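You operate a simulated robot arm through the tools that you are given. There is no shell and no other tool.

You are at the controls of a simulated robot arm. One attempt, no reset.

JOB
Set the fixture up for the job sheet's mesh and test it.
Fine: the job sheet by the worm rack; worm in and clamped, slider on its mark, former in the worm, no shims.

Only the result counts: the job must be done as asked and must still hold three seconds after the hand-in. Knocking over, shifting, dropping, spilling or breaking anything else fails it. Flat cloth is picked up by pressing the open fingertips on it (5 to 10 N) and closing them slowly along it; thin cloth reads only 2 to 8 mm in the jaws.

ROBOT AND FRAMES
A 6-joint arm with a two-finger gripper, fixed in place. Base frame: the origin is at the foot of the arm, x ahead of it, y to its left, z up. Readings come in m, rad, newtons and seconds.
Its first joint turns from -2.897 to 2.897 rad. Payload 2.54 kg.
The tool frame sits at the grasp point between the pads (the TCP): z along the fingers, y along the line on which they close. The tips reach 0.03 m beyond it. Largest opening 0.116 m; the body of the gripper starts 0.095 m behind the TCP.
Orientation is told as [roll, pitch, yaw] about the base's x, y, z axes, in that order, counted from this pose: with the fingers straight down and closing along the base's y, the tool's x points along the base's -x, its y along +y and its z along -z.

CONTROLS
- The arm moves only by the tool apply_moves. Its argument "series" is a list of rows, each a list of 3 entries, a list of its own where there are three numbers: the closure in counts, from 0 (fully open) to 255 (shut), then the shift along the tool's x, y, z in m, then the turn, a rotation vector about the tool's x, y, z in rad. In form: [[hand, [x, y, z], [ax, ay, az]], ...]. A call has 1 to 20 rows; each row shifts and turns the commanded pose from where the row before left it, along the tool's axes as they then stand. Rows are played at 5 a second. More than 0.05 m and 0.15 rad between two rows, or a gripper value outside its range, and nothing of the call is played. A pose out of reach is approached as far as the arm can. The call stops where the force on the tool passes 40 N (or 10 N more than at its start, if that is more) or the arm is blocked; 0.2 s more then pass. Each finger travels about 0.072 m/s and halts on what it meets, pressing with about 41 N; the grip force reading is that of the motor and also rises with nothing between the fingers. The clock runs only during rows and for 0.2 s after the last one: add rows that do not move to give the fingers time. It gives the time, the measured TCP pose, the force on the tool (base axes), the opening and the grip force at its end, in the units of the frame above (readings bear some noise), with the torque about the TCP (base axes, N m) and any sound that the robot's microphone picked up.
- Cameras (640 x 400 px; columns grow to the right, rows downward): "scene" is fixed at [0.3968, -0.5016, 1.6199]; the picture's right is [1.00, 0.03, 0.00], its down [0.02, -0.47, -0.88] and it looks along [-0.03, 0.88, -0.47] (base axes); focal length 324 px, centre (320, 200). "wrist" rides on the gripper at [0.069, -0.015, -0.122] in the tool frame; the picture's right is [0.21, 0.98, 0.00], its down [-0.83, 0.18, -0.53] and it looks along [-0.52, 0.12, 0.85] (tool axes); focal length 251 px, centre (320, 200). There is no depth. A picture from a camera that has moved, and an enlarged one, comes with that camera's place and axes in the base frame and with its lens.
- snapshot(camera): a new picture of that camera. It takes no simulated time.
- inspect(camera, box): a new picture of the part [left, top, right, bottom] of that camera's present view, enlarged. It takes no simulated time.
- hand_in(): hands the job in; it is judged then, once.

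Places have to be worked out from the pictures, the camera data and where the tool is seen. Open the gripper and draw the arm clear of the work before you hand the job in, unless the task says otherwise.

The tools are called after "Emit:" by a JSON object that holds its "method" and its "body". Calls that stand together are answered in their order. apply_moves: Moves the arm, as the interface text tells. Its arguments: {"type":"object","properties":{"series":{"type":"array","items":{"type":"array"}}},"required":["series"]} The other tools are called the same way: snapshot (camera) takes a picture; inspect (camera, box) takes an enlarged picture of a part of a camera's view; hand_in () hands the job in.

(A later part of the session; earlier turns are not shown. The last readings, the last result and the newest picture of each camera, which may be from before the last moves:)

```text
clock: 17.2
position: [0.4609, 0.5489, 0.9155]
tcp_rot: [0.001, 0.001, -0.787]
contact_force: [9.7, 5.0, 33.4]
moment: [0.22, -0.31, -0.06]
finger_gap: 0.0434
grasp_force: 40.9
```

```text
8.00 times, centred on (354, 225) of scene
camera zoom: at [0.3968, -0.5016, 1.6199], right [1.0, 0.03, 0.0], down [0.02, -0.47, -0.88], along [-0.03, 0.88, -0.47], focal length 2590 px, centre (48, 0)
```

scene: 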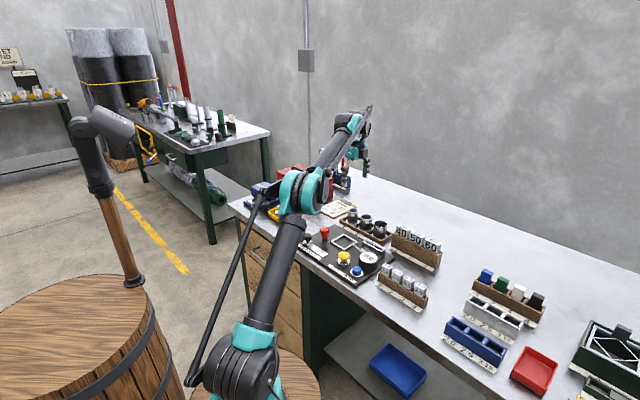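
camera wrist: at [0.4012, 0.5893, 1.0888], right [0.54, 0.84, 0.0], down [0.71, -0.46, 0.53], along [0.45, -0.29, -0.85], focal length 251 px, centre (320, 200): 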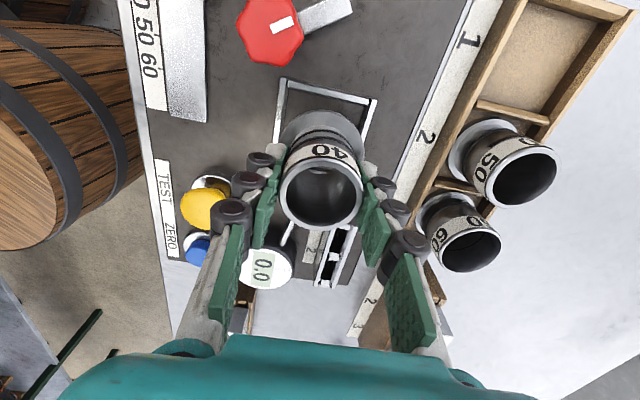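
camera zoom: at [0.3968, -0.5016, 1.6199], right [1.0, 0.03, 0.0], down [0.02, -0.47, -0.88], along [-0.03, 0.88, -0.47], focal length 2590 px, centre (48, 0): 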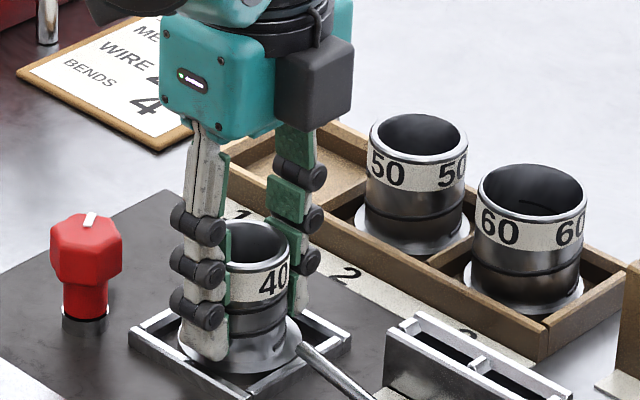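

Contact is at 33 N with a sideways push of about 10 N toward +y of the tool, so the flange may be touching the left bar. I check the wrist picture before going on.

Emit:
{"method": "inspect", "body": {"camera": "wrist", "box": [240, 80, 400, 180]}}

Emit:
{"method": "snapshot", "body": {"camera": "wrist"}}

Emit:
{"method": "inspect", "body": {"camera": "scene", "box": [328, 224, 376, 254]}}

```text
4.00 times, centred on (320, 130) of wrist
camera zoom: at [0.4011, 0.5866, 1.0371], right [0.54, 0.84, 0.0], down [0.71, -0.46, 0.53], along [0.45, -0.29, -0.85], focal length 1006 px, centre (320, 480)
```

zoom: 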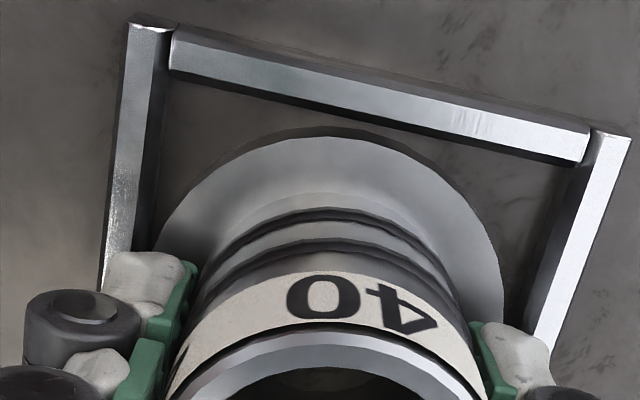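

```text
taken
camera wrist: at [0.4011, 0.5866, 1.0371], right [0.54, 0.84, 0.0], down [0.71, -0.46, 0.53], along [0.45, -0.29, -0.85], focal length 251 px, centre (320, 200)
```

wrist: 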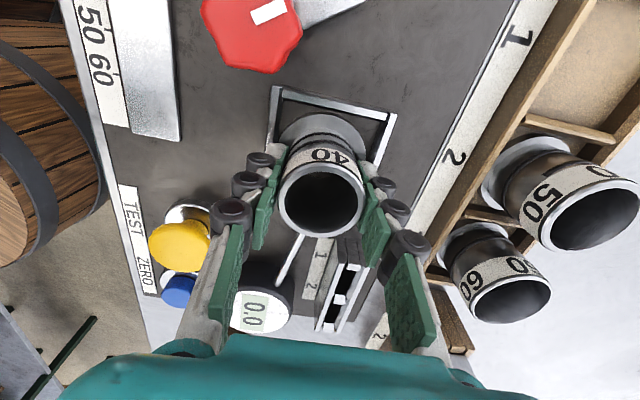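

```text
13.33 times, centred on (352, 239) of scene
camera zoom: at [0.3968, -0.5016, 1.6199], right [1.0, 0.03, 0.0], down [0.02, -0.47, -0.88], along [-0.03, 0.88, -0.47], focal length 4317 px, centre (-107, -320)
```

zoom: 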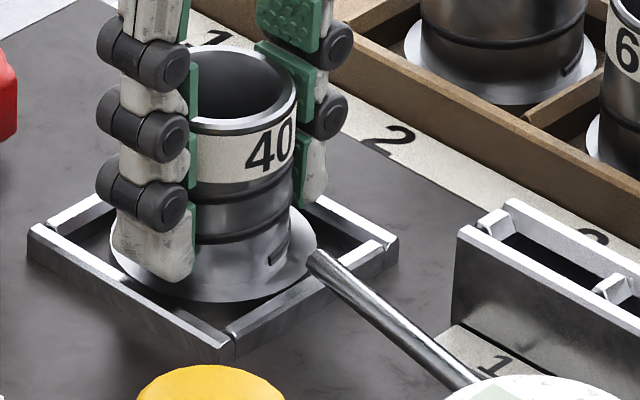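

The flange is down inside the frame but pressed against the left bar. I shift 2 mm toward +y and relieve the downward load by 2 mm.

Emit:
{"method": "apply_moves", "body": {"series": [[200, [0, 0.0015, -0.002], [0, 0, 0]], [200, [0, 0.001, 0], [0, 0, 0]], [200, [0, 0, 0], [0, 0, 0]]]}}

Emit:
{"method": "inspect", "body": {"camera": "wrist", "box": [240, 80, 400, 180]}}

Emit:
{"method": "inspect", "body": {"camera": "scene", "box": [328, 224, 376, 254]}}

```text
clock: 18.0
position: [0.462, 0.5517, 0.9155]
tcp_rot: [-0.002, 0.0, -0.785]
contact_force: [-13.4, -10.3, -9.3]
moment: [-0.6, 0.63, 0.09]
finger_gap: 0.0433
grasp_force: 41.0
```

```text
4.00 times, centred on (320, 130) of wrist
camera zoom: at [0.4025, 0.5893, 1.0383], right [0.54, 0.84, 0.0], down [0.71, -0.46, 0.53], along [0.45, -0.29, -0.85], focal length 1006 px, centre (320, 480)
```

zoom: 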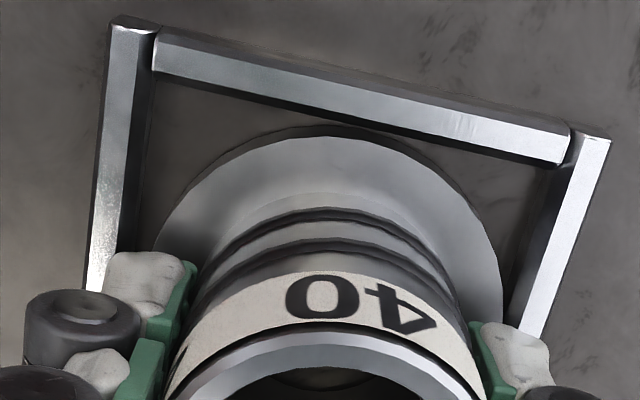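

```text
13.33 times, centred on (352, 239) of scene
camera zoom: at [0.3968, -0.5016, 1.6199], right [1.0, 0.03, 0.0], down [0.02, -0.47, -0.88], along [-0.03, 0.88, -0.47], focal length 4317 px, centre (-107, -320)
```

zoom: 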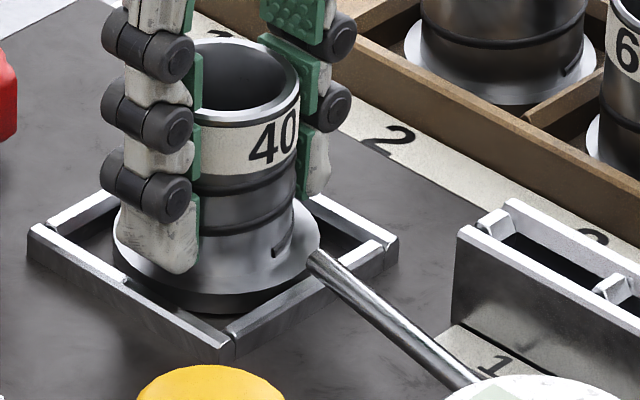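

Now the right bar is touched, so the centre lies between the two positions. I step back 1.2 mm and read the force.

Emit:
{"method": "apply_moves", "body": {"series": [[200, [0, -0.0013, 0], [0, 0, 0]], [200, [0, 0, 0], [0, 0, 0]], [200, [0, 0, 0], [0, 0, 0]]]}}

Emit:
{"method": "inspect", "body": {"camera": "scene", "box": [328, 224, 376, 254]}}

```text
clock: 18.8
position: [0.4623, 0.5498, 0.917]
tcp_rot: [0.001, 0.001, -0.786]
contact_force: [-9.4, -4.0, -3.0]
moment: [-0.2, 0.38, 0.17]
finger_gap: 0.0432
grasp_force: 41.3
```

```text
13.33 times, centred on (352, 239) of scene
camera zoom: at [0.3968, -0.5016, 1.6199], right [1.0, 0.03, 0.0], down [0.02, -0.47, -0.88], along [-0.03, 0.88, -0.47], focal length 4317 px, centre (-107, -320)
```

zoom: 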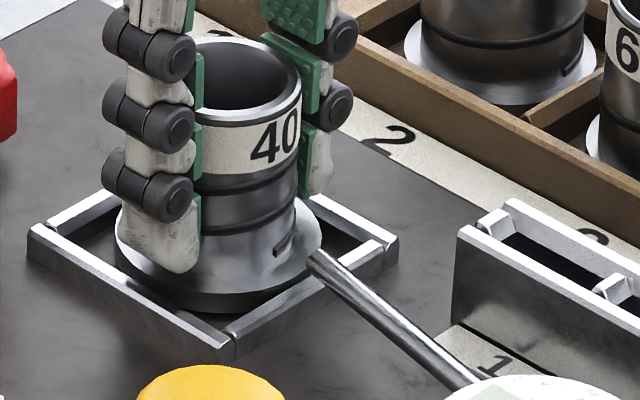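

There is still about 9 N toward −y. I ease back a little more and then set down lightly.

Emit:
{"method": "apply_moves", "body": {"series": [[200, [0.0006, -0.0008, 0], [0, 0, 0]], [200, [0, 0, 0], [0, 0, 0]], [200, [0, 0, 0], [0, 0, 0]]]}}

Emit:
{"method": "inspect", "body": {"camera": "wrist", "box": [240, 80, 400, 180]}}

```text
clock: 19.6
position: [0.4631, 0.5487, 0.9161]
tcp_rot: [0.001, 0.0, -0.787]
contact_force: [-0.9, -0.6, -3.7]
moment: [0.01, -0.04, 0.02]
finger_gap: 0.0431
grasp_force: 41.2
```

```text
4.00 times, centred on (320, 130) of wrist
camera zoom: at [0.4026, 0.5881, 1.0385], right [0.54, 0.84, 0.0], down [0.71, -0.46, 0.53], along [0.45, -0.29, -0.85], focal length 1006 px, centre (320, 480)
```

zoom: 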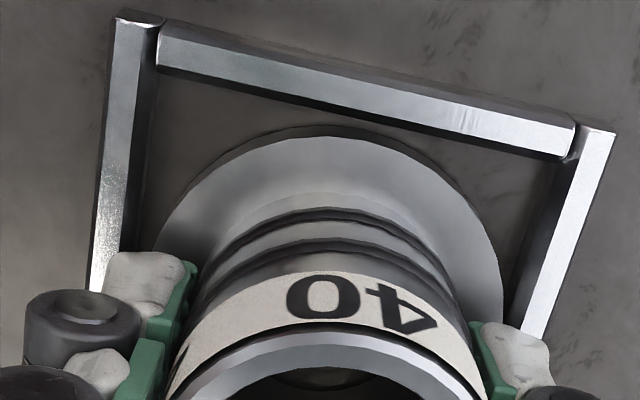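

The worm is now free in the frame, with only its weight on the tool. I lower it to light contact.

Emit:
{"method": "apply_moves", "body": {"series": [[200, [0, 0, 0.0012], [0, 0, 0]], [200, [0, 0, 0], [0, 0, 0]]]}}

Emit:
{"method": "apply_moves", "body": {"series": [[200, [0, 0, 0.0008], [0, 0, 0]], [200, [0, 0, 0], [0, 0, 0]]]}}

```text
clock: 20.2
position: [0.461, 0.5502, 0.9153]
tcp_rot: [-0.001, 0.0, -0.785]
contact_force: [0.1, 0.0, -3.2]
moment: [-0.01, -0.05, -0.03]
finger_gap: 0.0428
grasp_force: 40.9
```

```text
clock: 20.8
position: [0.4614, 0.5499, 0.9152]
tcp_rot: [0.0, 0.001, -0.786]
contact_force: [3.1, -0.4, 12.6]
moment: [0.08, -0.27, -0.02]
finger_gap: 0.0433
grasp_force: 41.1
```

Light contact with the floor of the socket. I open the fingers gradually and lift away.

Emit:
{"method": "apply_moves", "body": {"series": [[150, [0, 0, 0], [0, 0, 0]], [130, [0, 0, 0], [0, 0, 0]], [100, [0, 0, 0], [0, 0, 0]], [80, [0, 0, 0], [0, 0, 0]], [80, [0, 0, 0], [0, 0, 0]], [80, [0, 0, -0.02], [0, 0, 0]], [80, [0, 0, -0.03], [0, 0, 0]], [80, [0, 0, -0.04], [0, 0, 0]], [80, [0, 0, -0.03], [0, 0, 0]], [0, [0, 0, 0], [0, 0, 0]], [0, [0, 0, 0], [0, 0, 0]]]}}

Emit:
{"method": "snapshot", "body": {"camera": "wrist"}}

Emit:
{"method": "inspect", "body": {"camera": "scene", "box": [298, 210, 394, 270]}}

```text
clock: 23.2
position: [0.4622, 0.5505, 1.0362]
tcp_rot: [0.001, 0.0, -0.788]
contact_force: [0.1, -0.5, -0.3]
moment: [-0.02, 0.0, -0.02]
finger_gap: 0.116
grasp_force: 0.0
```

```text
taken
camera wrist: at [0.4021, 0.5884, 1.1585], right [0.54, 0.84, 0.0], down [0.71, -0.46, 0.53], along [0.45, -0.29, -0.85], focal length 251 px, centre (320, 200)
```

wrist: 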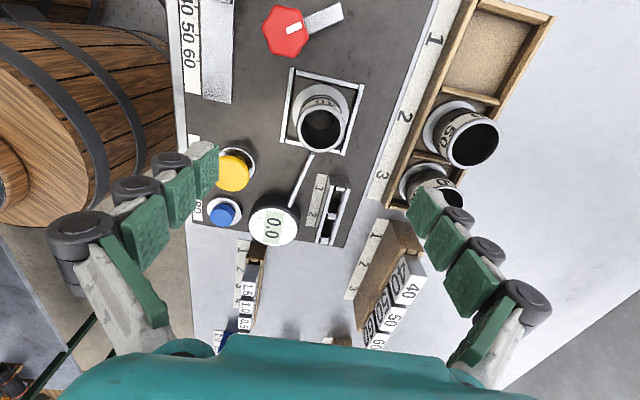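

```text
6.67 times, centred on (346, 240) of scene
camera zoom: at [0.3968, -0.5016, 1.6199], right [1.0, 0.03, 0.0], down [0.02, -0.47, -0.88], along [-0.03, 0.88, -0.47], focal length 2159 px, centre (147, -67)
```

zoom: 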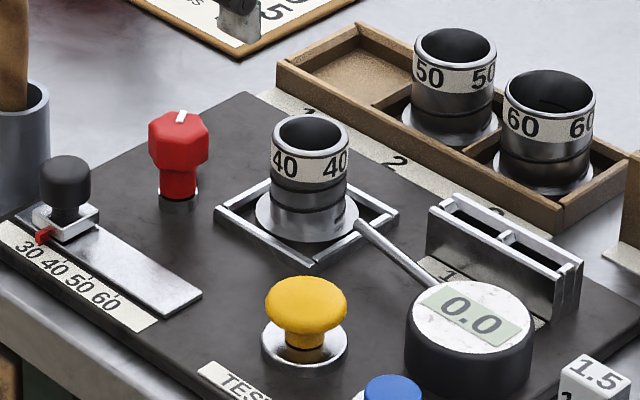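

The worm 40 stands in the socket. Next is the clamp, so I enlarge the knob, its arm and the socket.

Emit:
{"method": "inspect", "body": {"camera": "wrist", "box": [240, 0, 368, 80]}}

Emit:
{"method": "inspect", "body": {"camera": "wrist", "box": [260, 50, 380, 165]}}

Emit:
{"method": "inspect", "body": {"camera": "scene", "box": [304, 220, 368, 260]}}

```text
5.00 times, centred on (304, 40) of wrist
camera zoom: at [0.4021, 0.5884, 1.1585], right [0.54, 0.84, 0.0], down [0.71, -0.46, 0.53], along [0.45, -0.29, -0.85], focal length 1257 px, centre (400, 1000)
```

zoom: 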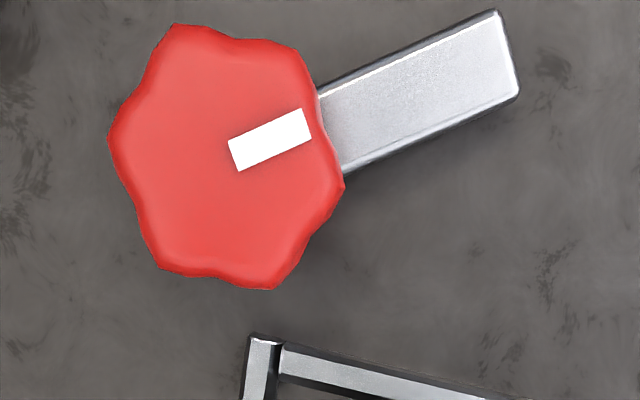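

```text
3.48 times, centred on (320, 108) of wrist
camera zoom: at [0.4021, 0.5884, 1.1585], right [0.54, 0.84, 0.0], down [0.71, -0.46, 0.53], along [0.45, -0.29, -0.85], focal length 875 px, centre (320, 522)
```

zoom: 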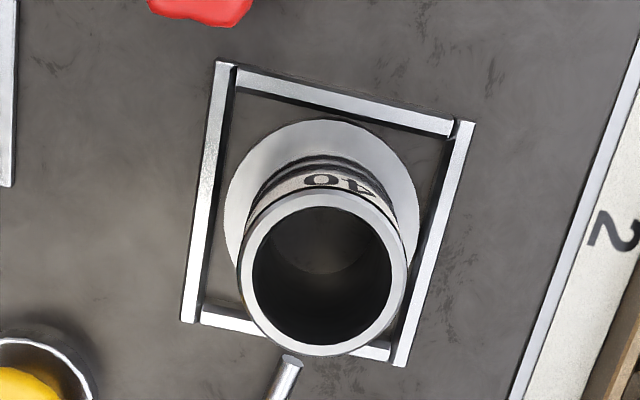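

```text
10.00 times, centred on (336, 240) of scene
camera zoom: at [0.3968, -0.5016, 1.6199], right [1.0, 0.03, 0.0], down [0.02, -0.47, -0.88], along [-0.03, 0.88, -0.47], focal length 3238 px, centre (160, -200)
```

zoom: 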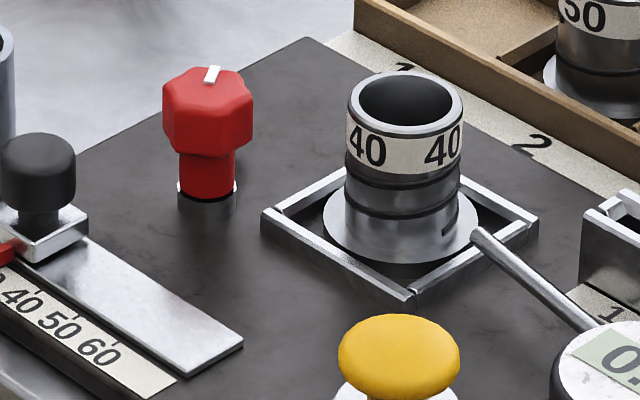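

The knob head is about 44 mm across, near (+0.070, −0.043) from the TCP in tool axes, with its top at z ≈ 0.92. Its arm must swing about 90° clockwise to reach the flange. I turn the tool to yaw +45° first so the sweep misses the worm, then move over the knob.

Emit:
{"method": "apply_moves", "body": {"series": [[0, [0, 0, 0], [0, 0, -0.1309]], [0, [0, 0, 0], [0, 0, -0.1309]], [0, [0, 0, 0], [0, 0, -0.1309]], [0, [0, 0, 0], [0, 0, -0.1309]], [0, [0, 0, 0], [0, 0, -0.1309]], [0, [0, 0, 0], [0, 0, -0.1309]], [0, [0, 0, 0], [0, 0, -0.1309]], [0, [0, 0, 0], [0, 0, -0.1309]], [0, [0, 0, 0], [0, 0, -0.1309]], [0, [0, 0, 0], [0, 0, -0.1309]], [0, [0, 0, 0], [0, 0, -0.1309]], [0, [0, 0, 0], [0, 0, -0.1309]], [0, [0.0215, 0.035, 0], [0, 0, 0]], [0, [0.0215, 0.035, 0], [0, 0, 0]], [0, [0, 0, 0], [0, 0, 0]], [0, [0, 0, 0], [0, 0, 0]]]}}

Emit:
{"method": "snapshot", "body": {"camera": "wrist"}}

Emit:
{"method": "inspect", "body": {"camera": "wrist", "box": [240, 70, 400, 170]}}

Emit:
{"method": "inspect", "body": {"camera": "scene", "box": [284, 190, 380, 250]}}

```text
clock: 26.6
position: [0.3832, 0.5684, 1.0356]
tcp_rot: [0.001, -0.001, 0.785]
contact_force: [-0.7, 0.3, -0.1]
moment: [0.0, 0.0, -0.01]
finger_gap: 0.1161
grasp_force: 0.1
```

```text
taken
camera wrist: at [0.3447, 0.509, 1.1574], right [-0.84, 0.54, 0.0], down [0.46, 0.71, 0.53], along [0.29, 0.45, -0.85], focal length 251 px, centre (320, 200)
```

wrist: 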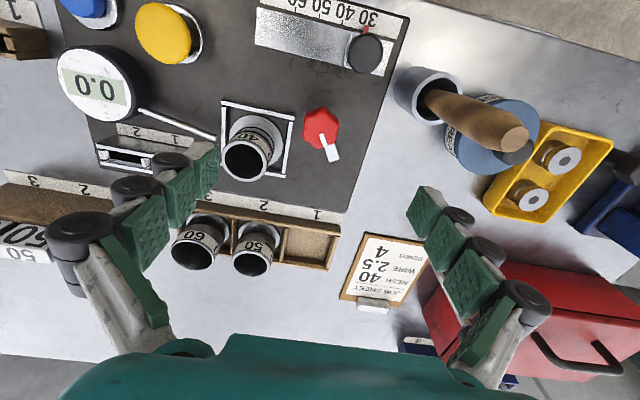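

```text
4.00 times, centred on (320, 120) of wrist
camera zoom: at [0.3447, 0.509, 1.1574], right [-0.84, 0.54, 0.0], down [0.46, 0.71, 0.53], along [0.29, 0.45, -0.85], focal length 1006 px, centre (320, 520)
```

zoom: 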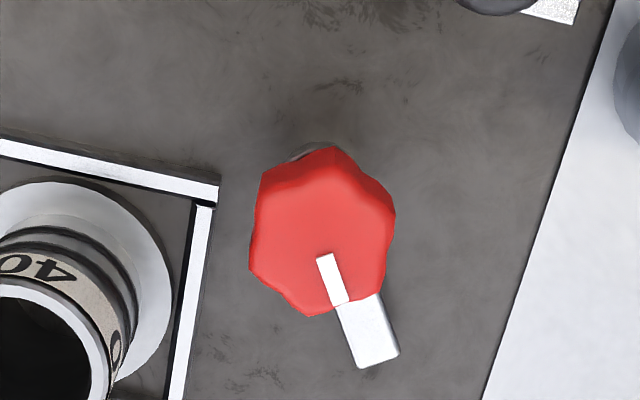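

```text
6.67 times, centred on (332, 220) of scene
camera zoom: at [0.3968, -0.5016, 1.6199], right [1.0, 0.03, 0.0], down [0.02, -0.47, -0.88], along [-0.03, 0.88, -0.47], focal length 2159 px, centre (240, 67)
```

zoom: 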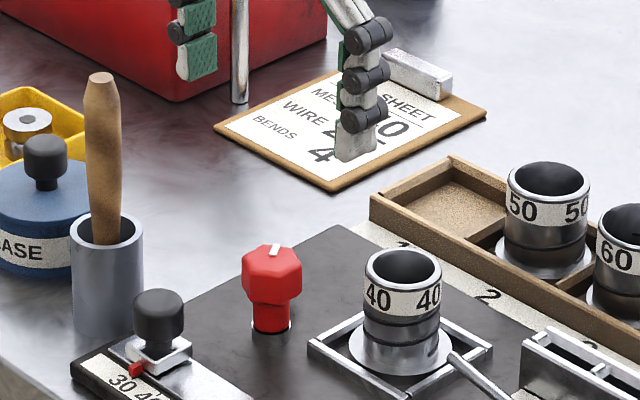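

The tool axis is right over the knob. I descend with the fingers part-closed to TCP z ≈ 0.915 and look before gripping.

Emit:
{"method": "apply_moves", "body": {"series": [[80, [0, 0, 0.03], [0, 0, 0]], [80, [0, 0, 0.03], [0, 0, 0]], [80, [0, 0, 0.03], [0, 0, 0]], [80, [0, 0, 0.02], [0, 0, 0]], [80, [0, 0, 0.01], [0, 0, 0]], [80, [0, 0, 0], [0, 0, 0]]]}}

Emit:
{"method": "snapshot", "body": {"camera": "wrist"}}

Emit:
{"method": "inspect", "body": {"camera": "scene", "box": [284, 190, 380, 250]}}

```text
clock: 28.0
position: [0.3814, 0.5705, 0.9141]
tcp_rot: [-0.002, -0.001, 0.785]
contact_force: [-0.4, -0.2, -0.5]
moment: [0.0, 0.02, 0.0]
finger_gap: 0.0796
grasp_force: 0.1
```

```text
taken
camera wrist: at [0.3425, 0.5107, 1.0365], right [-0.84, 0.54, 0.0], down [0.46, 0.71, 0.53], along [0.29, 0.45, -0.85], focal length 251 px, centre (320, 200)
```

wrist: 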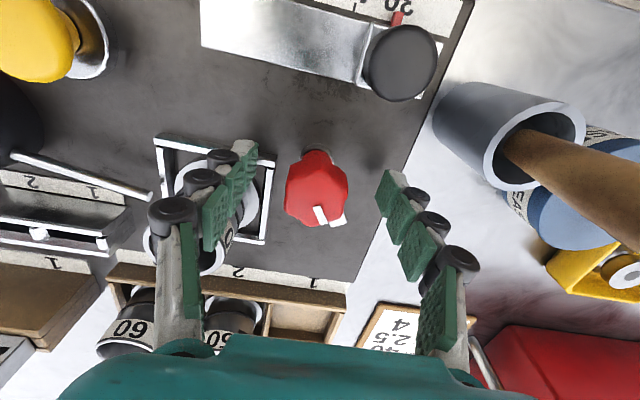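

```text
6.67 times, centred on (332, 220) of scene
camera zoom: at [0.3968, -0.5016, 1.6199], right [1.0, 0.03, 0.0], down [0.02, -0.47, -0.88], along [-0.03, 0.88, -0.47], focal length 2159 px, centre (240, 67)
```

zoom: 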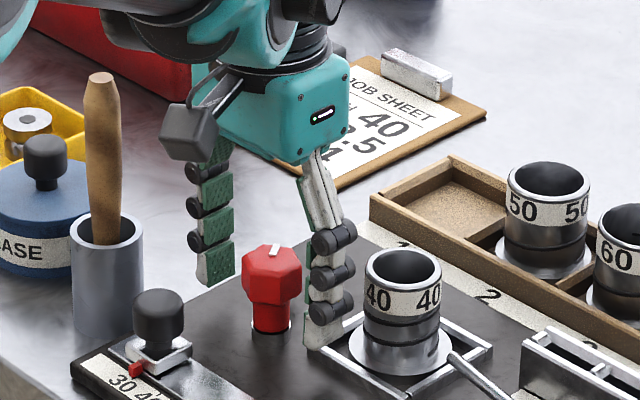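

The fingers are either side of the knob with room to the worm. I close on it.

Emit:
{"method": "apply_moves", "body": {"series": [[110, [0, 0, 0], [0, 0, 0]], [140, [0, 0, 0], [0, 0, 0]], [170, [0, 0, 0], [0, 0, 0]], [200, [0, 0, 0], [0, 0, 0]], [200, [0, 0, 0], [0, 0, 0]]]}}

Emit:
{"method": "snapshot", "body": {"camera": "wrist"}}

```text
clock: 29.2
position: [0.3809, 0.5688, 0.9156]
tcp_rot: [0.0, -0.001, 0.784]
contact_force: [8.9, -12.0, 0.4]
moment: [-0.1, 0.02, -0.01]
finger_gap: 0.0353
grasp_force: 7.4
```

```text
taken
camera wrist: at [0.3433, 0.5099, 1.0368], right [-0.84, 0.54, 0.0], down [0.46, 0.71, 0.53], along [0.29, 0.45, -0.85], focal length 251 px, centre (320, 200)
```

wrist: 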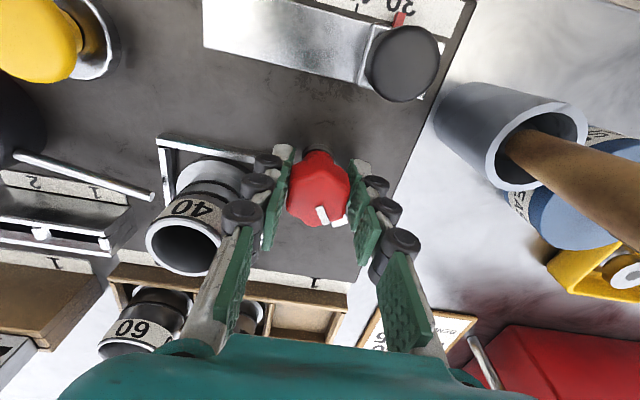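

One finger touched first (15 N toward −p), so I shift about 1.5 mm that way and finish closing.

Emit:
{"method": "apply_moves", "body": {"series": [[200, [0, -0.001, 0], [0, 0, 0]], [200, [0, -0.0005, 0], [0, 0, 0]], [200, [0, 0, 0], [0, 0, 0]]]}}

Emit:
{"method": "inspect", "body": {"camera": "wrist", "box": [240, 120, 400, 240]}}

```text
clock: 30.0
position: [0.3846, 0.5682, 0.9149]
tcp_rot: [0.0, 0.0, 0.784]
contact_force: [4.0, -10.3, 2.7]
moment: [-0.12, 0.04, 0.01]
finger_gap: 0.0324
grasp_force: 36.1
```

```text
3.33 times, centred on (320, 180) of wrist
camera zoom: at [0.3447, 0.5093, 1.0362], right [-0.84, 0.54, 0.0], down [0.46, 0.71, 0.53], along [0.29, 0.45, -0.85], focal length 838 px, centre (320, 267)
```

zoom: 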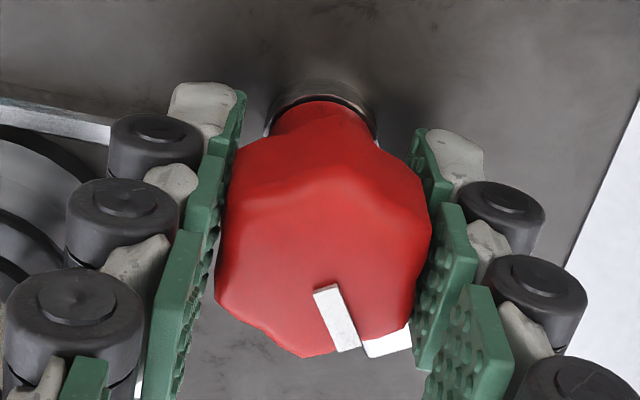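

The knob is gripped. I start turning it clockwise, watching forces and the arm.

Emit:
{"method": "apply_moves", "body": {"series": [[200, [0, -0.0005, 0], [0, 0, 0.08]], [200, [0, 0, 0], [0, 0, 0.08]], [200, [0, 0, 0], [0, 0, 0.08]], [200, [0, 0, 0], [0, 0, 0]]]}}

Emit:
{"method": "snapshot", "body": {"camera": "wrist"}}

Emit:
{"method": "inspect", "body": {"camera": "scene", "box": [284, 190, 380, 250]}}

```text
clock: 31.0
position: [0.3829, 0.5688, 0.9144]
tcp_rot: [0.003, -0.001, 0.546]
contact_force: [-2.5, -6.6, -2.3]
moment: [-0.23, 0.39, -0.03]
finger_gap: 0.0324
grasp_force: 44.9
```

```text
taken
camera wrist: at [0.3318, 0.52, 1.0362], right [-0.69, 0.72, 0.0], down [0.61, 0.58, 0.53], along [0.39, 0.37, -0.85], focal length 251 px, centre (320, 200)
```

wrist: 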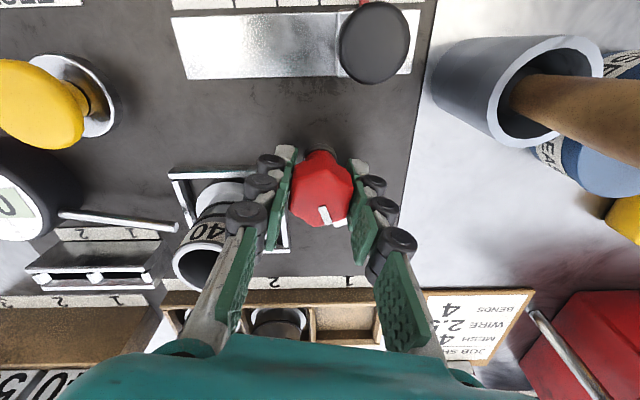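

```text
6.67 times, centred on (332, 220) of scene
camera zoom: at [0.3968, -0.5016, 1.6199], right [1.0, 0.03, 0.0], down [0.02, -0.47, -0.88], along [-0.03, 0.88, -0.47], focal length 2159 px, centre (240, 67)
```

zoom: 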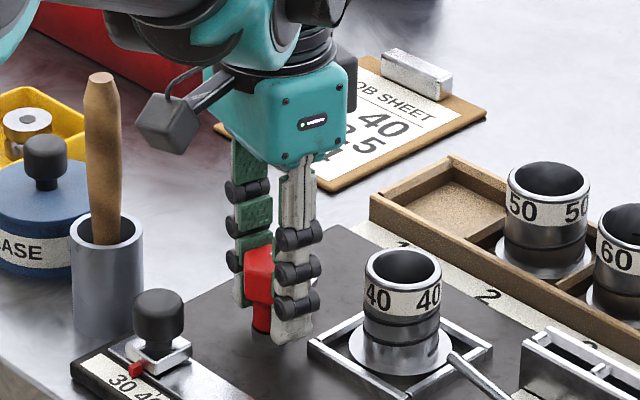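

The knob and arm turn with the hand. I continue, keeping an eye on the brush handle near the camera.

Emit:
{"method": "apply_moves", "body": {"series": [[200, [0, 0, 0], [0, 0, 0.1]], [200, [0, 0, 0], [0, 0, 0.1]], [200, [0, 0, 0], [0, 0, 0.1]], [200, [0, 0, 0], [0, 0, 0.1]], [200, [0, 0, 0], [0, 0, 0.1]], [200, [0, 0, 0], [0, 0, 0]]]}}

Emit:
{"method": "snapshot", "body": {"camera": "wrist"}}

Emit:
{"method": "inspect", "body": {"camera": "scene", "box": [284, 190, 380, 250]}}

```text
clock: 32.4
position: [0.3843, 0.5697, 0.9147]
tcp_rot: [-0.001, -0.001, 0.045]
contact_force: [1.3, 0.2, -8.9]
moment: [0.0, 0.06, -0.03]
finger_gap: 0.0319
grasp_force: 45.1
```

```text
taken
camera wrist: at [0.3147, 0.5504, 1.0363], right [-0.26, 0.97, 0.0], down [0.82, 0.22, 0.53], along [0.52, 0.14, -0.85], focal length 251 px, centre (320, 200)
```

wrist: 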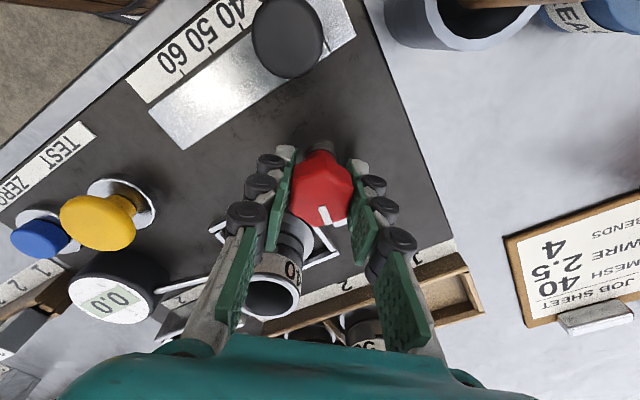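

```text
6.67 times, centred on (332, 220) of scene
camera zoom: at [0.3968, -0.5016, 1.6199], right [1.0, 0.03, 0.0], down [0.02, -0.47, -0.88], along [-0.03, 0.88, -0.47], focal length 2159 px, centre (240, 67)
```

zoom: 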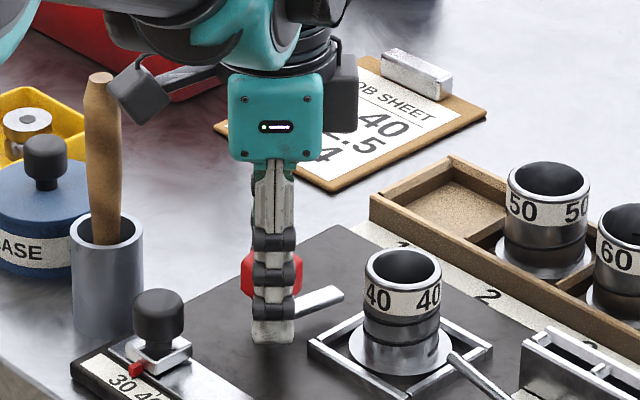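

The arm is about halfway. To keep the camera box away from the brush handle, I re-grip: open, turn the hand back 45° around the knob, and take it again.

Emit:
{"method": "apply_moves", "body": {"series": [[150, [0, 0, 0], [0, 0, 0]], [110, [0, 0, 0], [0, 0, 0]], [80, [0, 0, 0], [0, 0, 0]], [80, [0, 0, 0], [0, 0, 0]], [80, [0, 0, 0], [0, 0, -0.125]], [80, [0, 0, 0], [0, 0, -0.125]], [80, [0, 0, 0], [0, 0, -0.125]], [80, [0, 0, 0], [0, 0, -0.125]], [80, [0, 0, 0], [0, 0, -0.125]], [80, [0, 0, 0], [0, 0, -0.125]], [80, [0, 0, 0], [0, 0, 0]]]}}

Emit:
{"method": "snapshot", "body": {"camera": "wrist"}}

Emit:
{"method": "inspect", "body": {"camera": "wrist", "box": [140, 110, 400, 270]}}

Emit:
{"method": "inspect", "body": {"camera": "scene", "box": [284, 190, 380, 250]}}

```text
clock: 34.8
position: [0.3848, 0.5675, 0.9137]
tcp_rot: [0.0, -0.001, 0.796]
contact_force: [0.0, -0.5, 0.3]
moment: [0.03, 0.02, 0.01]
finger_gap: 0.0797
grasp_force: 0.0
```

```text
taken
camera wrist: at [0.3455, 0.5077, 1.0354], right [-0.85, 0.53, 0.0], down [0.45, 0.72, 0.53], along [0.28, 0.45, -0.85], focal length 251 px, centre (320, 200)
```

wrist: 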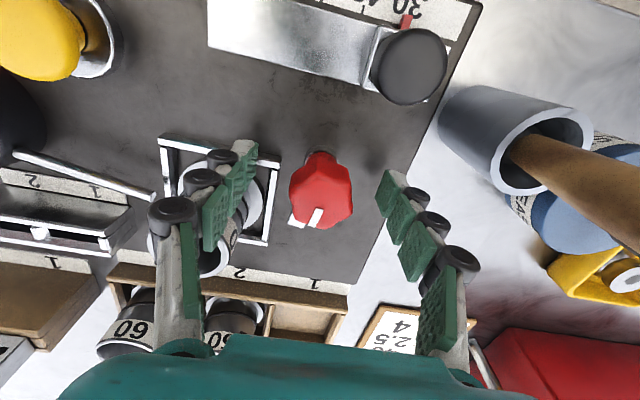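

```text
2.46 times, centred on (270, 190) of wrist
camera zoom: at [0.3455, 0.5077, 1.0354], right [-0.85, 0.53, 0.0], down [0.45, 0.72, 0.53], along [0.28, 0.45, -0.85], focal length 619 px, centre (443, 225)
```

zoom: 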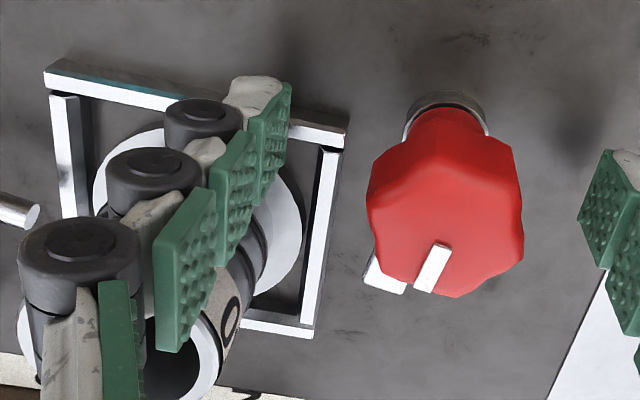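

```text
6.67 times, centred on (332, 220) of scene
camera zoom: at [0.3968, -0.5016, 1.6199], right [1.0, 0.03, 0.0], down [0.02, -0.47, -0.88], along [-0.03, 0.88, -0.47], focal length 2159 px, centre (240, 67)
```

zoom: 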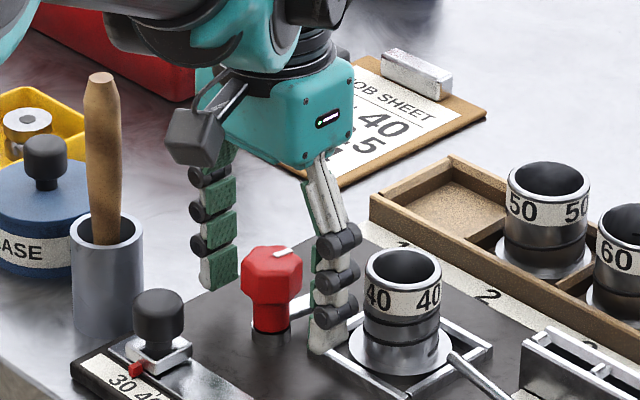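

The knob kept its angle with the arm now at about 100°. I close again and turn it further.

Emit:
{"method": "apply_moves", "body": {"series": [[120, [0, 0, 0], [0, 0, 0]], [150, [0, 0, 0], [0, 0, 0]], [180, [0, 0, 0], [0, 0, 0]], [200, [0, 0, 0], [0, 0, 0]], [200, [0, 0, 0], [0, 0, 0]], [200, [0, 0, 0], [0, 0, 0]]]}}

Emit:
{"method": "apply_moves", "body": {"series": [[200, [0, 0, 0], [0, 0, 0.1]], [200, [0, 0, 0], [0, 0, 0.1]], [200, [0, 0, 0], [0, 0, 0.1]], [200, [0, 0, 0], [0, 0, 0.1]], [200, [0, 0, 0], [0, 0, 0]]]}}

Emit:
{"method": "snapshot", "body": {"camera": "wrist"}}

Emit:
{"method": "inspect", "body": {"camera": "scene", "box": [284, 190, 380, 250]}}

```text
clock: 36.2
position: [0.383, 0.568, 0.9139]
tcp_rot: [0.002, 0.0, 0.795]
contact_force: [-7.1, 9.1, 2.4]
moment: [0.17, 0.11, -0.02]
finger_gap: 0.0322
grasp_force: 44.8
```

```text
clock: 37.4
position: [0.3829, 0.5682, 0.9131]
tcp_rot: [0.0, 0.0, 0.395]
contact_force: [-13.0, 2.2, -30.9]
moment: [0.16, -0.36, -0.01]
finger_gap: 0.0321
grasp_force: 45.0
```

```text
taken
camera wrist: at [0.3244, 0.5281, 1.0356], right [-0.57, 0.82, 0.0], down [0.69, 0.48, 0.53], along [0.44, 0.31, -0.85], focal length 251 px, centre (320, 200)
```

wrist: 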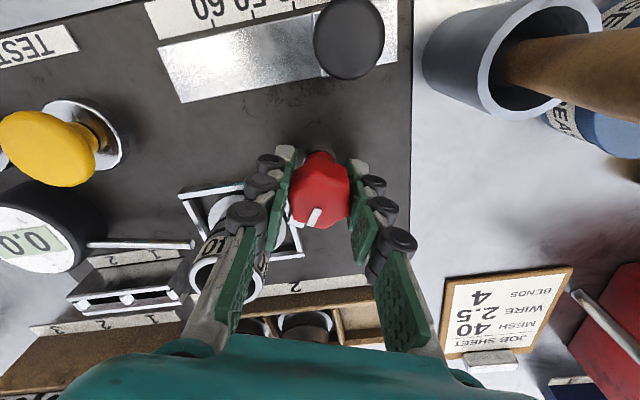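

```text
6.67 times, centred on (332, 220) of scene
camera zoom: at [0.3968, -0.5016, 1.6199], right [1.0, 0.03, 0.0], down [0.02, -0.47, -0.88], along [-0.03, 0.88, -0.47], focal length 2159 px, centre (240, 67)
```

zoom: 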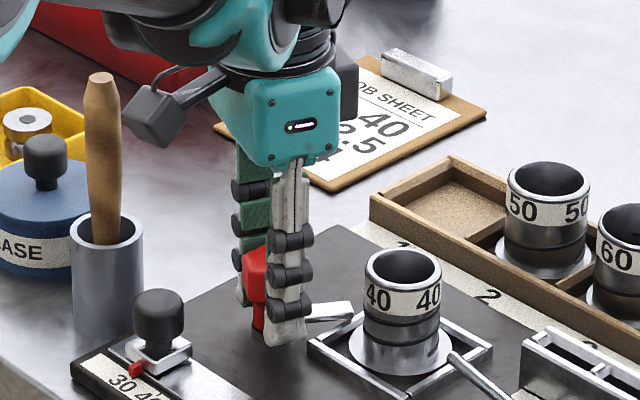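

The knob is pulling the hand down (−31 N), so it seems to screw down as it turns. I follow it down a few millimetres.

Emit:
{"method": "apply_moves", "body": {"series": [[200, [0, 0, 0.002], [0, 0, 0]], [200, [0, 0, 0], [0, 0, 0]]]}}

Emit:
{"method": "inspect", "body": {"camera": "wrist", "box": [170, 120, 400, 280]}}

Emit:
{"method": "inspect", "body": {"camera": "scene", "box": [310, 224, 374, 264]}}

```text
clock: 38.0
position: [0.3833, 0.5693, 0.9133]
tcp_rot: [0.0, -0.001, 0.396]
contact_force: [-14.3, 4.6, 4.7]
moment: [-0.05, 0.2, 0.0]
finger_gap: 0.0324
grasp_force: 45.1
```

```text
2.50 times, centred on (285, 200) of wrist
camera zoom: at [0.3244, 0.5278, 1.0343], right [-0.57, 0.82, 0.0], down [0.69, 0.48, 0.53], along [0.44, 0.31, -0.85], focal length 629 px, centre (408, 200)
```

zoom: 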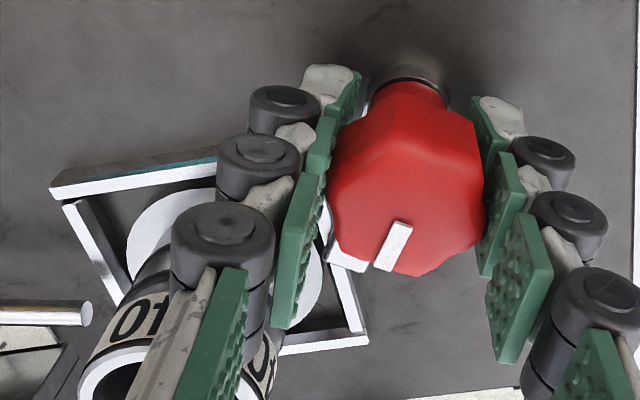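

```text
10.00 times, centred on (342, 244) of scene
camera zoom: at [0.3968, -0.5016, 1.6199], right [1.0, 0.03, 0.0], down [0.02, -0.47, -0.88], along [-0.03, 0.88, -0.47], focal length 3238 px, centre (100, -240)
```

zoom: 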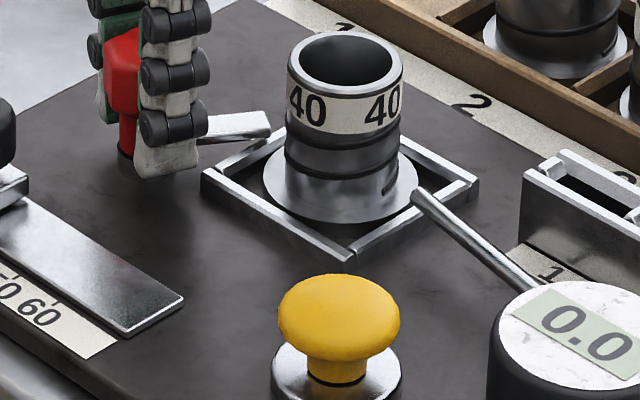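

The load is relieved. I continue turning in small steps, easing sideways and following down.

Emit:
{"method": "apply_moves", "body": {"series": [[200, [0.001, 0.001, 0.0005], [0, 0, 0.08]], [200, [0, 0, 0.0005], [0, 0, 0.08]], [200, [0, 0, 0], [0, 0, 0]]]}}

Emit:
{"method": "inspect", "body": {"camera": "wrist", "box": [170, 120, 400, 280]}}

Emit:
{"method": "inspect", "body": {"camera": "scene", "box": [310, 224, 374, 264]}}

```text
clock: 38.8
position: [0.3827, 0.5688, 0.9114]
tcp_rot: [0.0, 0.0, 0.234]
contact_force: [-4.0, -8.5, -4.7]
moment: [0.03, -0.2, -0.01]
finger_gap: 0.033
grasp_force: 44.8
```

```text
2.50 times, centred on (285, 200) of wrist
camera zoom: at [0.3185, 0.5379, 1.0333], right [-0.43, 0.9, 0.0], down [0.76, 0.37, 0.53], along [0.48, 0.23, -0.85], focal length 629 px, centre (408, 200)
```

zoom: 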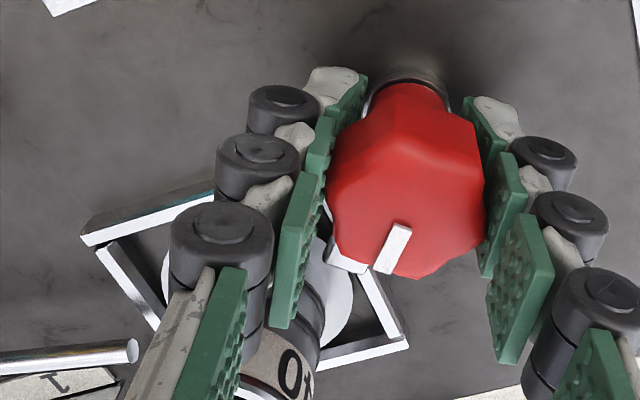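

```text
10.00 times, centred on (342, 244) of scene
camera zoom: at [0.3968, -0.5016, 1.6199], right [1.0, 0.03, 0.0], down [0.02, -0.47, -0.88], along [-0.03, 0.88, -0.47], focal length 3238 px, centre (100, -240)
```

zoom: 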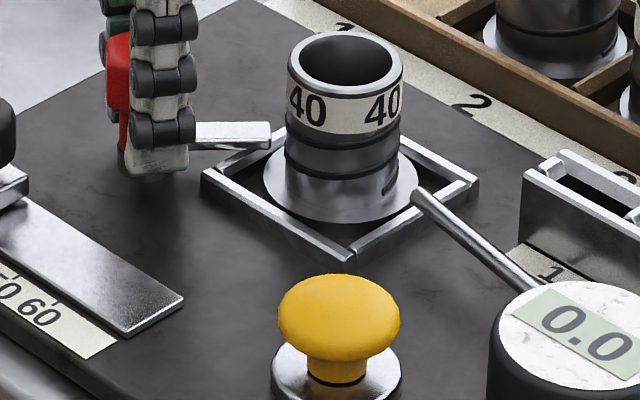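

The arm has turned about 74°. I continue toward 90°, watching for a stop.

Emit:
{"method": "apply_moves", "body": {"series": [[200, [0, 0, 0.0005], [0, 0, 0.07]], [200, [0, 0, 0.0005], [0, 0, 0.07]], [200, [0, 0, 0], [0, 0, 0.06]], [200, [0, 0, 0], [0, 0, 0]]]}}

Emit:
{"method": "inspect", "body": {"camera": "wrist", "box": [170, 120, 400, 280]}}

Emit:
{"method": "inspect", "body": {"camera": "scene", "box": [310, 224, 374, 264]}}

```text
clock: 39.8
position: [0.3834, 0.5692, 0.9106]
tcp_rot: [0.0, 0.0, 0.034]
contact_force: [-8.5, -15.5, -6.1]
moment: [-0.03, 0.12, -0.02]
finger_gap: 0.0332
grasp_force: 44.4
```

```text
2.50 times, centred on (285, 200) of wrist
camera zoom: at [0.3138, 0.5512, 1.0332], right [-0.25, 0.97, 0.0], down [0.82, 0.21, 0.53], along [0.52, 0.13, -0.85], focal length 629 px, centre (408, 200)
```

zoom: 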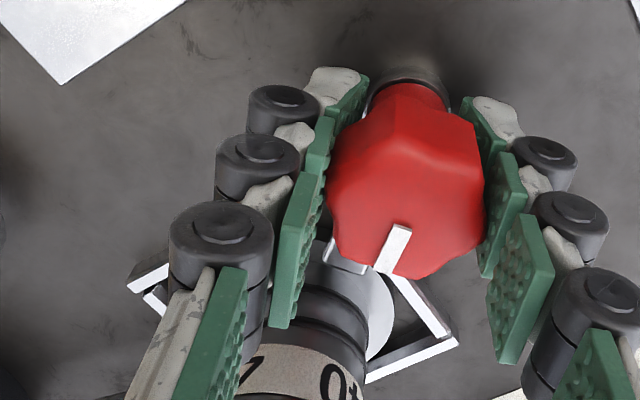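

```text
10.00 times, centred on (342, 244) of scene
camera zoom: at [0.3968, -0.5016, 1.6199], right [1.0, 0.03, 0.0], down [0.02, -0.47, -0.88], along [-0.03, 0.88, -0.47], focal length 3238 px, centre (100, -240)
```

zoom: 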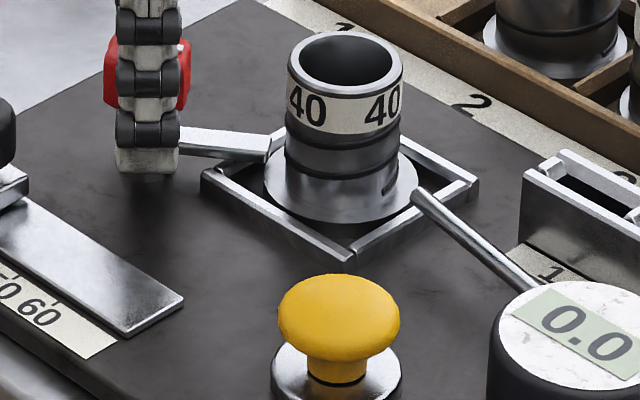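

The arm is over the flange edge, at about 86° in total. I turn a bit more and see whether a stop or sound appears.

Emit:
{"method": "apply_moves", "body": {"series": [[200, [0.0005, -0.001, 0], [0, 0, 0.05]], [200, [0, 0, 0], [0, 0, 0.03]], [200, [0, 0, 0], [0, 0, 0]]]}}

Emit:
{"method": "inspect", "body": {"camera": "scene", "box": [310, 224, 374, 264]}}

```text
clock: 40.6
position: [0.3833, 0.5685, 0.9112]
tcp_rot: [0.002, -0.003, -0.045]
contact_force: [9.3, 7.3, -7.9]
moment: [-0.03, -0.51, 0.49]
finger_gap: 0.0331
grasp_force: 45.1
```

```text
10.00 times, centred on (342, 244) of scene
camera zoom: at [0.3968, -0.5016, 1.6199], right [1.0, 0.03, 0.0], down [0.02, -0.47, -0.88], along [-0.03, 0.88, -0.47], focal length 3238 px, centre (100, -240)
```

zoom: 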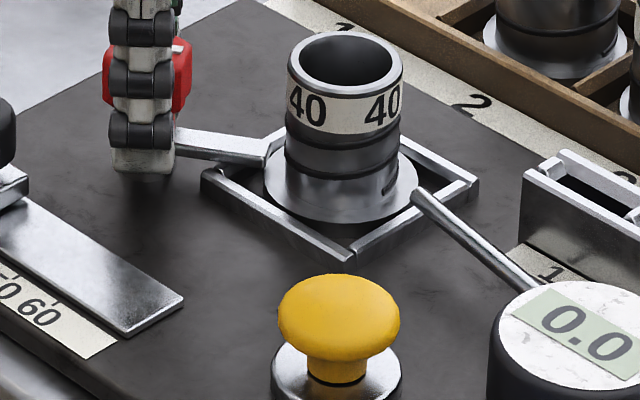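

A resisting torque of 0.49 N·m shows the clamp has reached its stop after 90°. I release and lift.

Emit:
{"method": "apply_moves", "body": {"series": [[170, [0, 0, 0], [0, 0, 0]], [130, [0, 0, 0], [0, 0, 0]], [90, [0, 0, 0], [0, 0, 0]], [80, [0, 0, 0], [0, 0, 0]], [80, [0, 0, -0.03], [0, 0, 0]], [80, [0, 0, -0.04], [0, 0, 0]], [80, [0, 0, -0.04], [0, 0, 0]], [0, [0, 0, 0], [0, 0, 0]], [0, [0, 0, 0], [0, 0, 0]]]}}

Emit:
{"method": "snapshot", "body": {"camera": "wrist"}}

Emit:
{"method": "inspect", "body": {"camera": "scene", "box": [290, 214, 370, 264]}}

Emit:
{"method": "inspect", "body": {"camera": "wrist", "box": [240, 60, 400, 160]}}

```text
clock: 42.6
position: [0.382, 0.5677, 1.0211]
tcp_rot: [-0.001, 0.0, -0.046]
contact_force: [-0.3, 0.5, -0.2]
moment: [-0.01, -0.01, 0.01]
finger_gap: 0.116
grasp_force: 0.0
```

```text
taken
camera wrist: at [0.3115, 0.5563, 1.1434], right [-0.17, 0.99, 0.0], down [0.83, 0.14, 0.53], along [0.53, 0.09, -0.85], focal length 251 px, centre (320, 200)
```

wrist: 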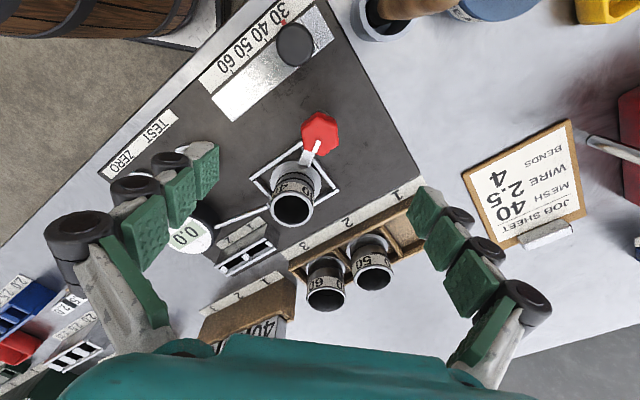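

```text
8.00 times, centred on (330, 239) of scene
camera zoom: at [0.3968, -0.5016, 1.6199], right [1.0, 0.03, 0.0], down [0.02, -0.47, -0.88], along [-0.03, 0.88, -0.47], focal length 2590 px, centre (240, -112)
```

zoom: 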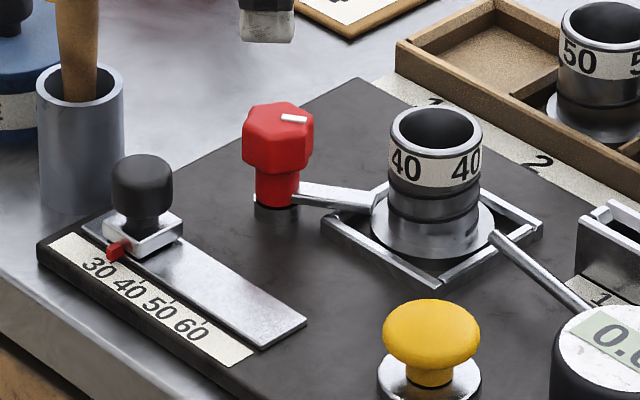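

```text
4.00 times, centred on (320, 110) of wrist
camera zoom: at [0.3115, 0.5563, 1.1434], right [-0.17, 0.99, 0.0], down [0.83, 0.14, 0.53], along [0.53, 0.09, -0.85], focal length 1006 px, centre (320, 560)
```

zoom: 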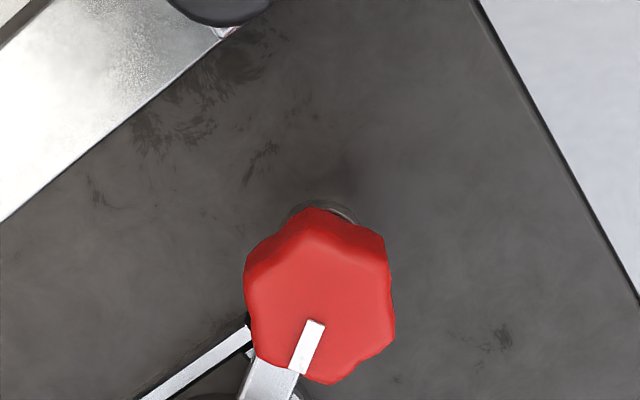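

The clamp arm lies over the flange. Next is the slider, whose pointer is on 30 and must go about 22 mm to 40. The brush cup stands close behind its knob, so I turn the hand to yaw +135°, which puts the camera on the free side and makes the fingers close across the track.

Emit:
{"method": "apply_moves", "body": {"series": [[0, [0, 0, -0.03], [0, 0, 0]], [0, [0, 0, -0.03], [0, 0, -0.1413]], [0, [0, 0, 0], [0, 0, -0.1413]], [0, [0, 0, 0], [0, 0, -0.1413]], [0, [0, 0, 0], [0, 0, -0.1413]], [0, [0, 0, 0], [0, 0, -0.1413]], [0, [0, 0, 0], [0, 0, -0.1413]], [0, [0, 0, 0], [0, 0, -0.1413]], [0, [0, 0, 0], [0, 0, -0.1413]], [0, [0, 0, 0], [0, 0, -0.1413]], [0, [0, 0, 0], [0, 0, -0.1413]], [0, [0, 0, 0], [0, 0, -0.1413]], [0, [0, 0, 0], [0, 0, -0.1413]], [0, [0, 0, 0], [0, 0, -0.1413]], [0, [0, 0, 0], [0, 0, -0.1413]], [0, [0, 0, 0], [0, 0, -0.1413]], [0, [0, 0, 0], [0, 0, -0.1413]], [0, [0, 0, 0], [0, 0, -0.1413]], [0, [0, 0, 0], [0, 0, 0]]]}}

Emit:
{"method": "snapshot", "body": {"camera": "wrist"}}

Emit:
{"method": "snapshot", "body": {"camera": "scene"}}

```text
clock: 46.6
position: [0.3813, 0.5687, 1.08]
tcp_rot: [0.0, 0.0, 2.36]
contact_force: [0.3, 0.2, -0.2]
moment: [0.01, 0.02, 0.03]
finger_gap: 0.1159
grasp_force: 0.2
```

```text
taken
camera wrist: at [0.4408, 0.5303, 1.2025], right [-0.54, -0.84, 0.0], down [-0.71, 0.45, 0.53], along [-0.45, 0.29, -0.85], focal length 251 px, centre (320, 200)
```

wrist: 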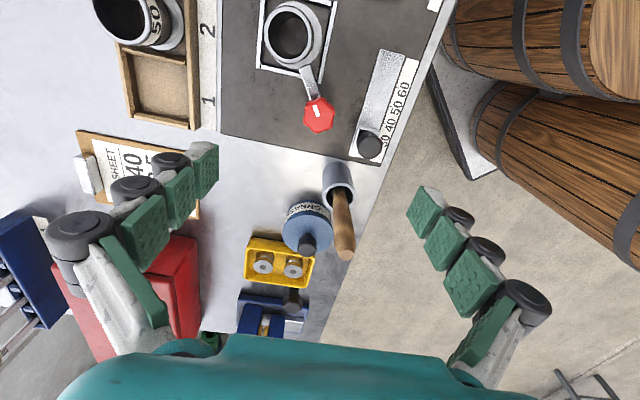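

```text
taken
```

scene: 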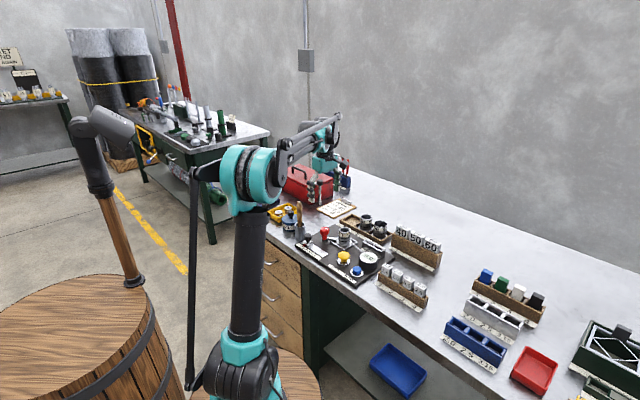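

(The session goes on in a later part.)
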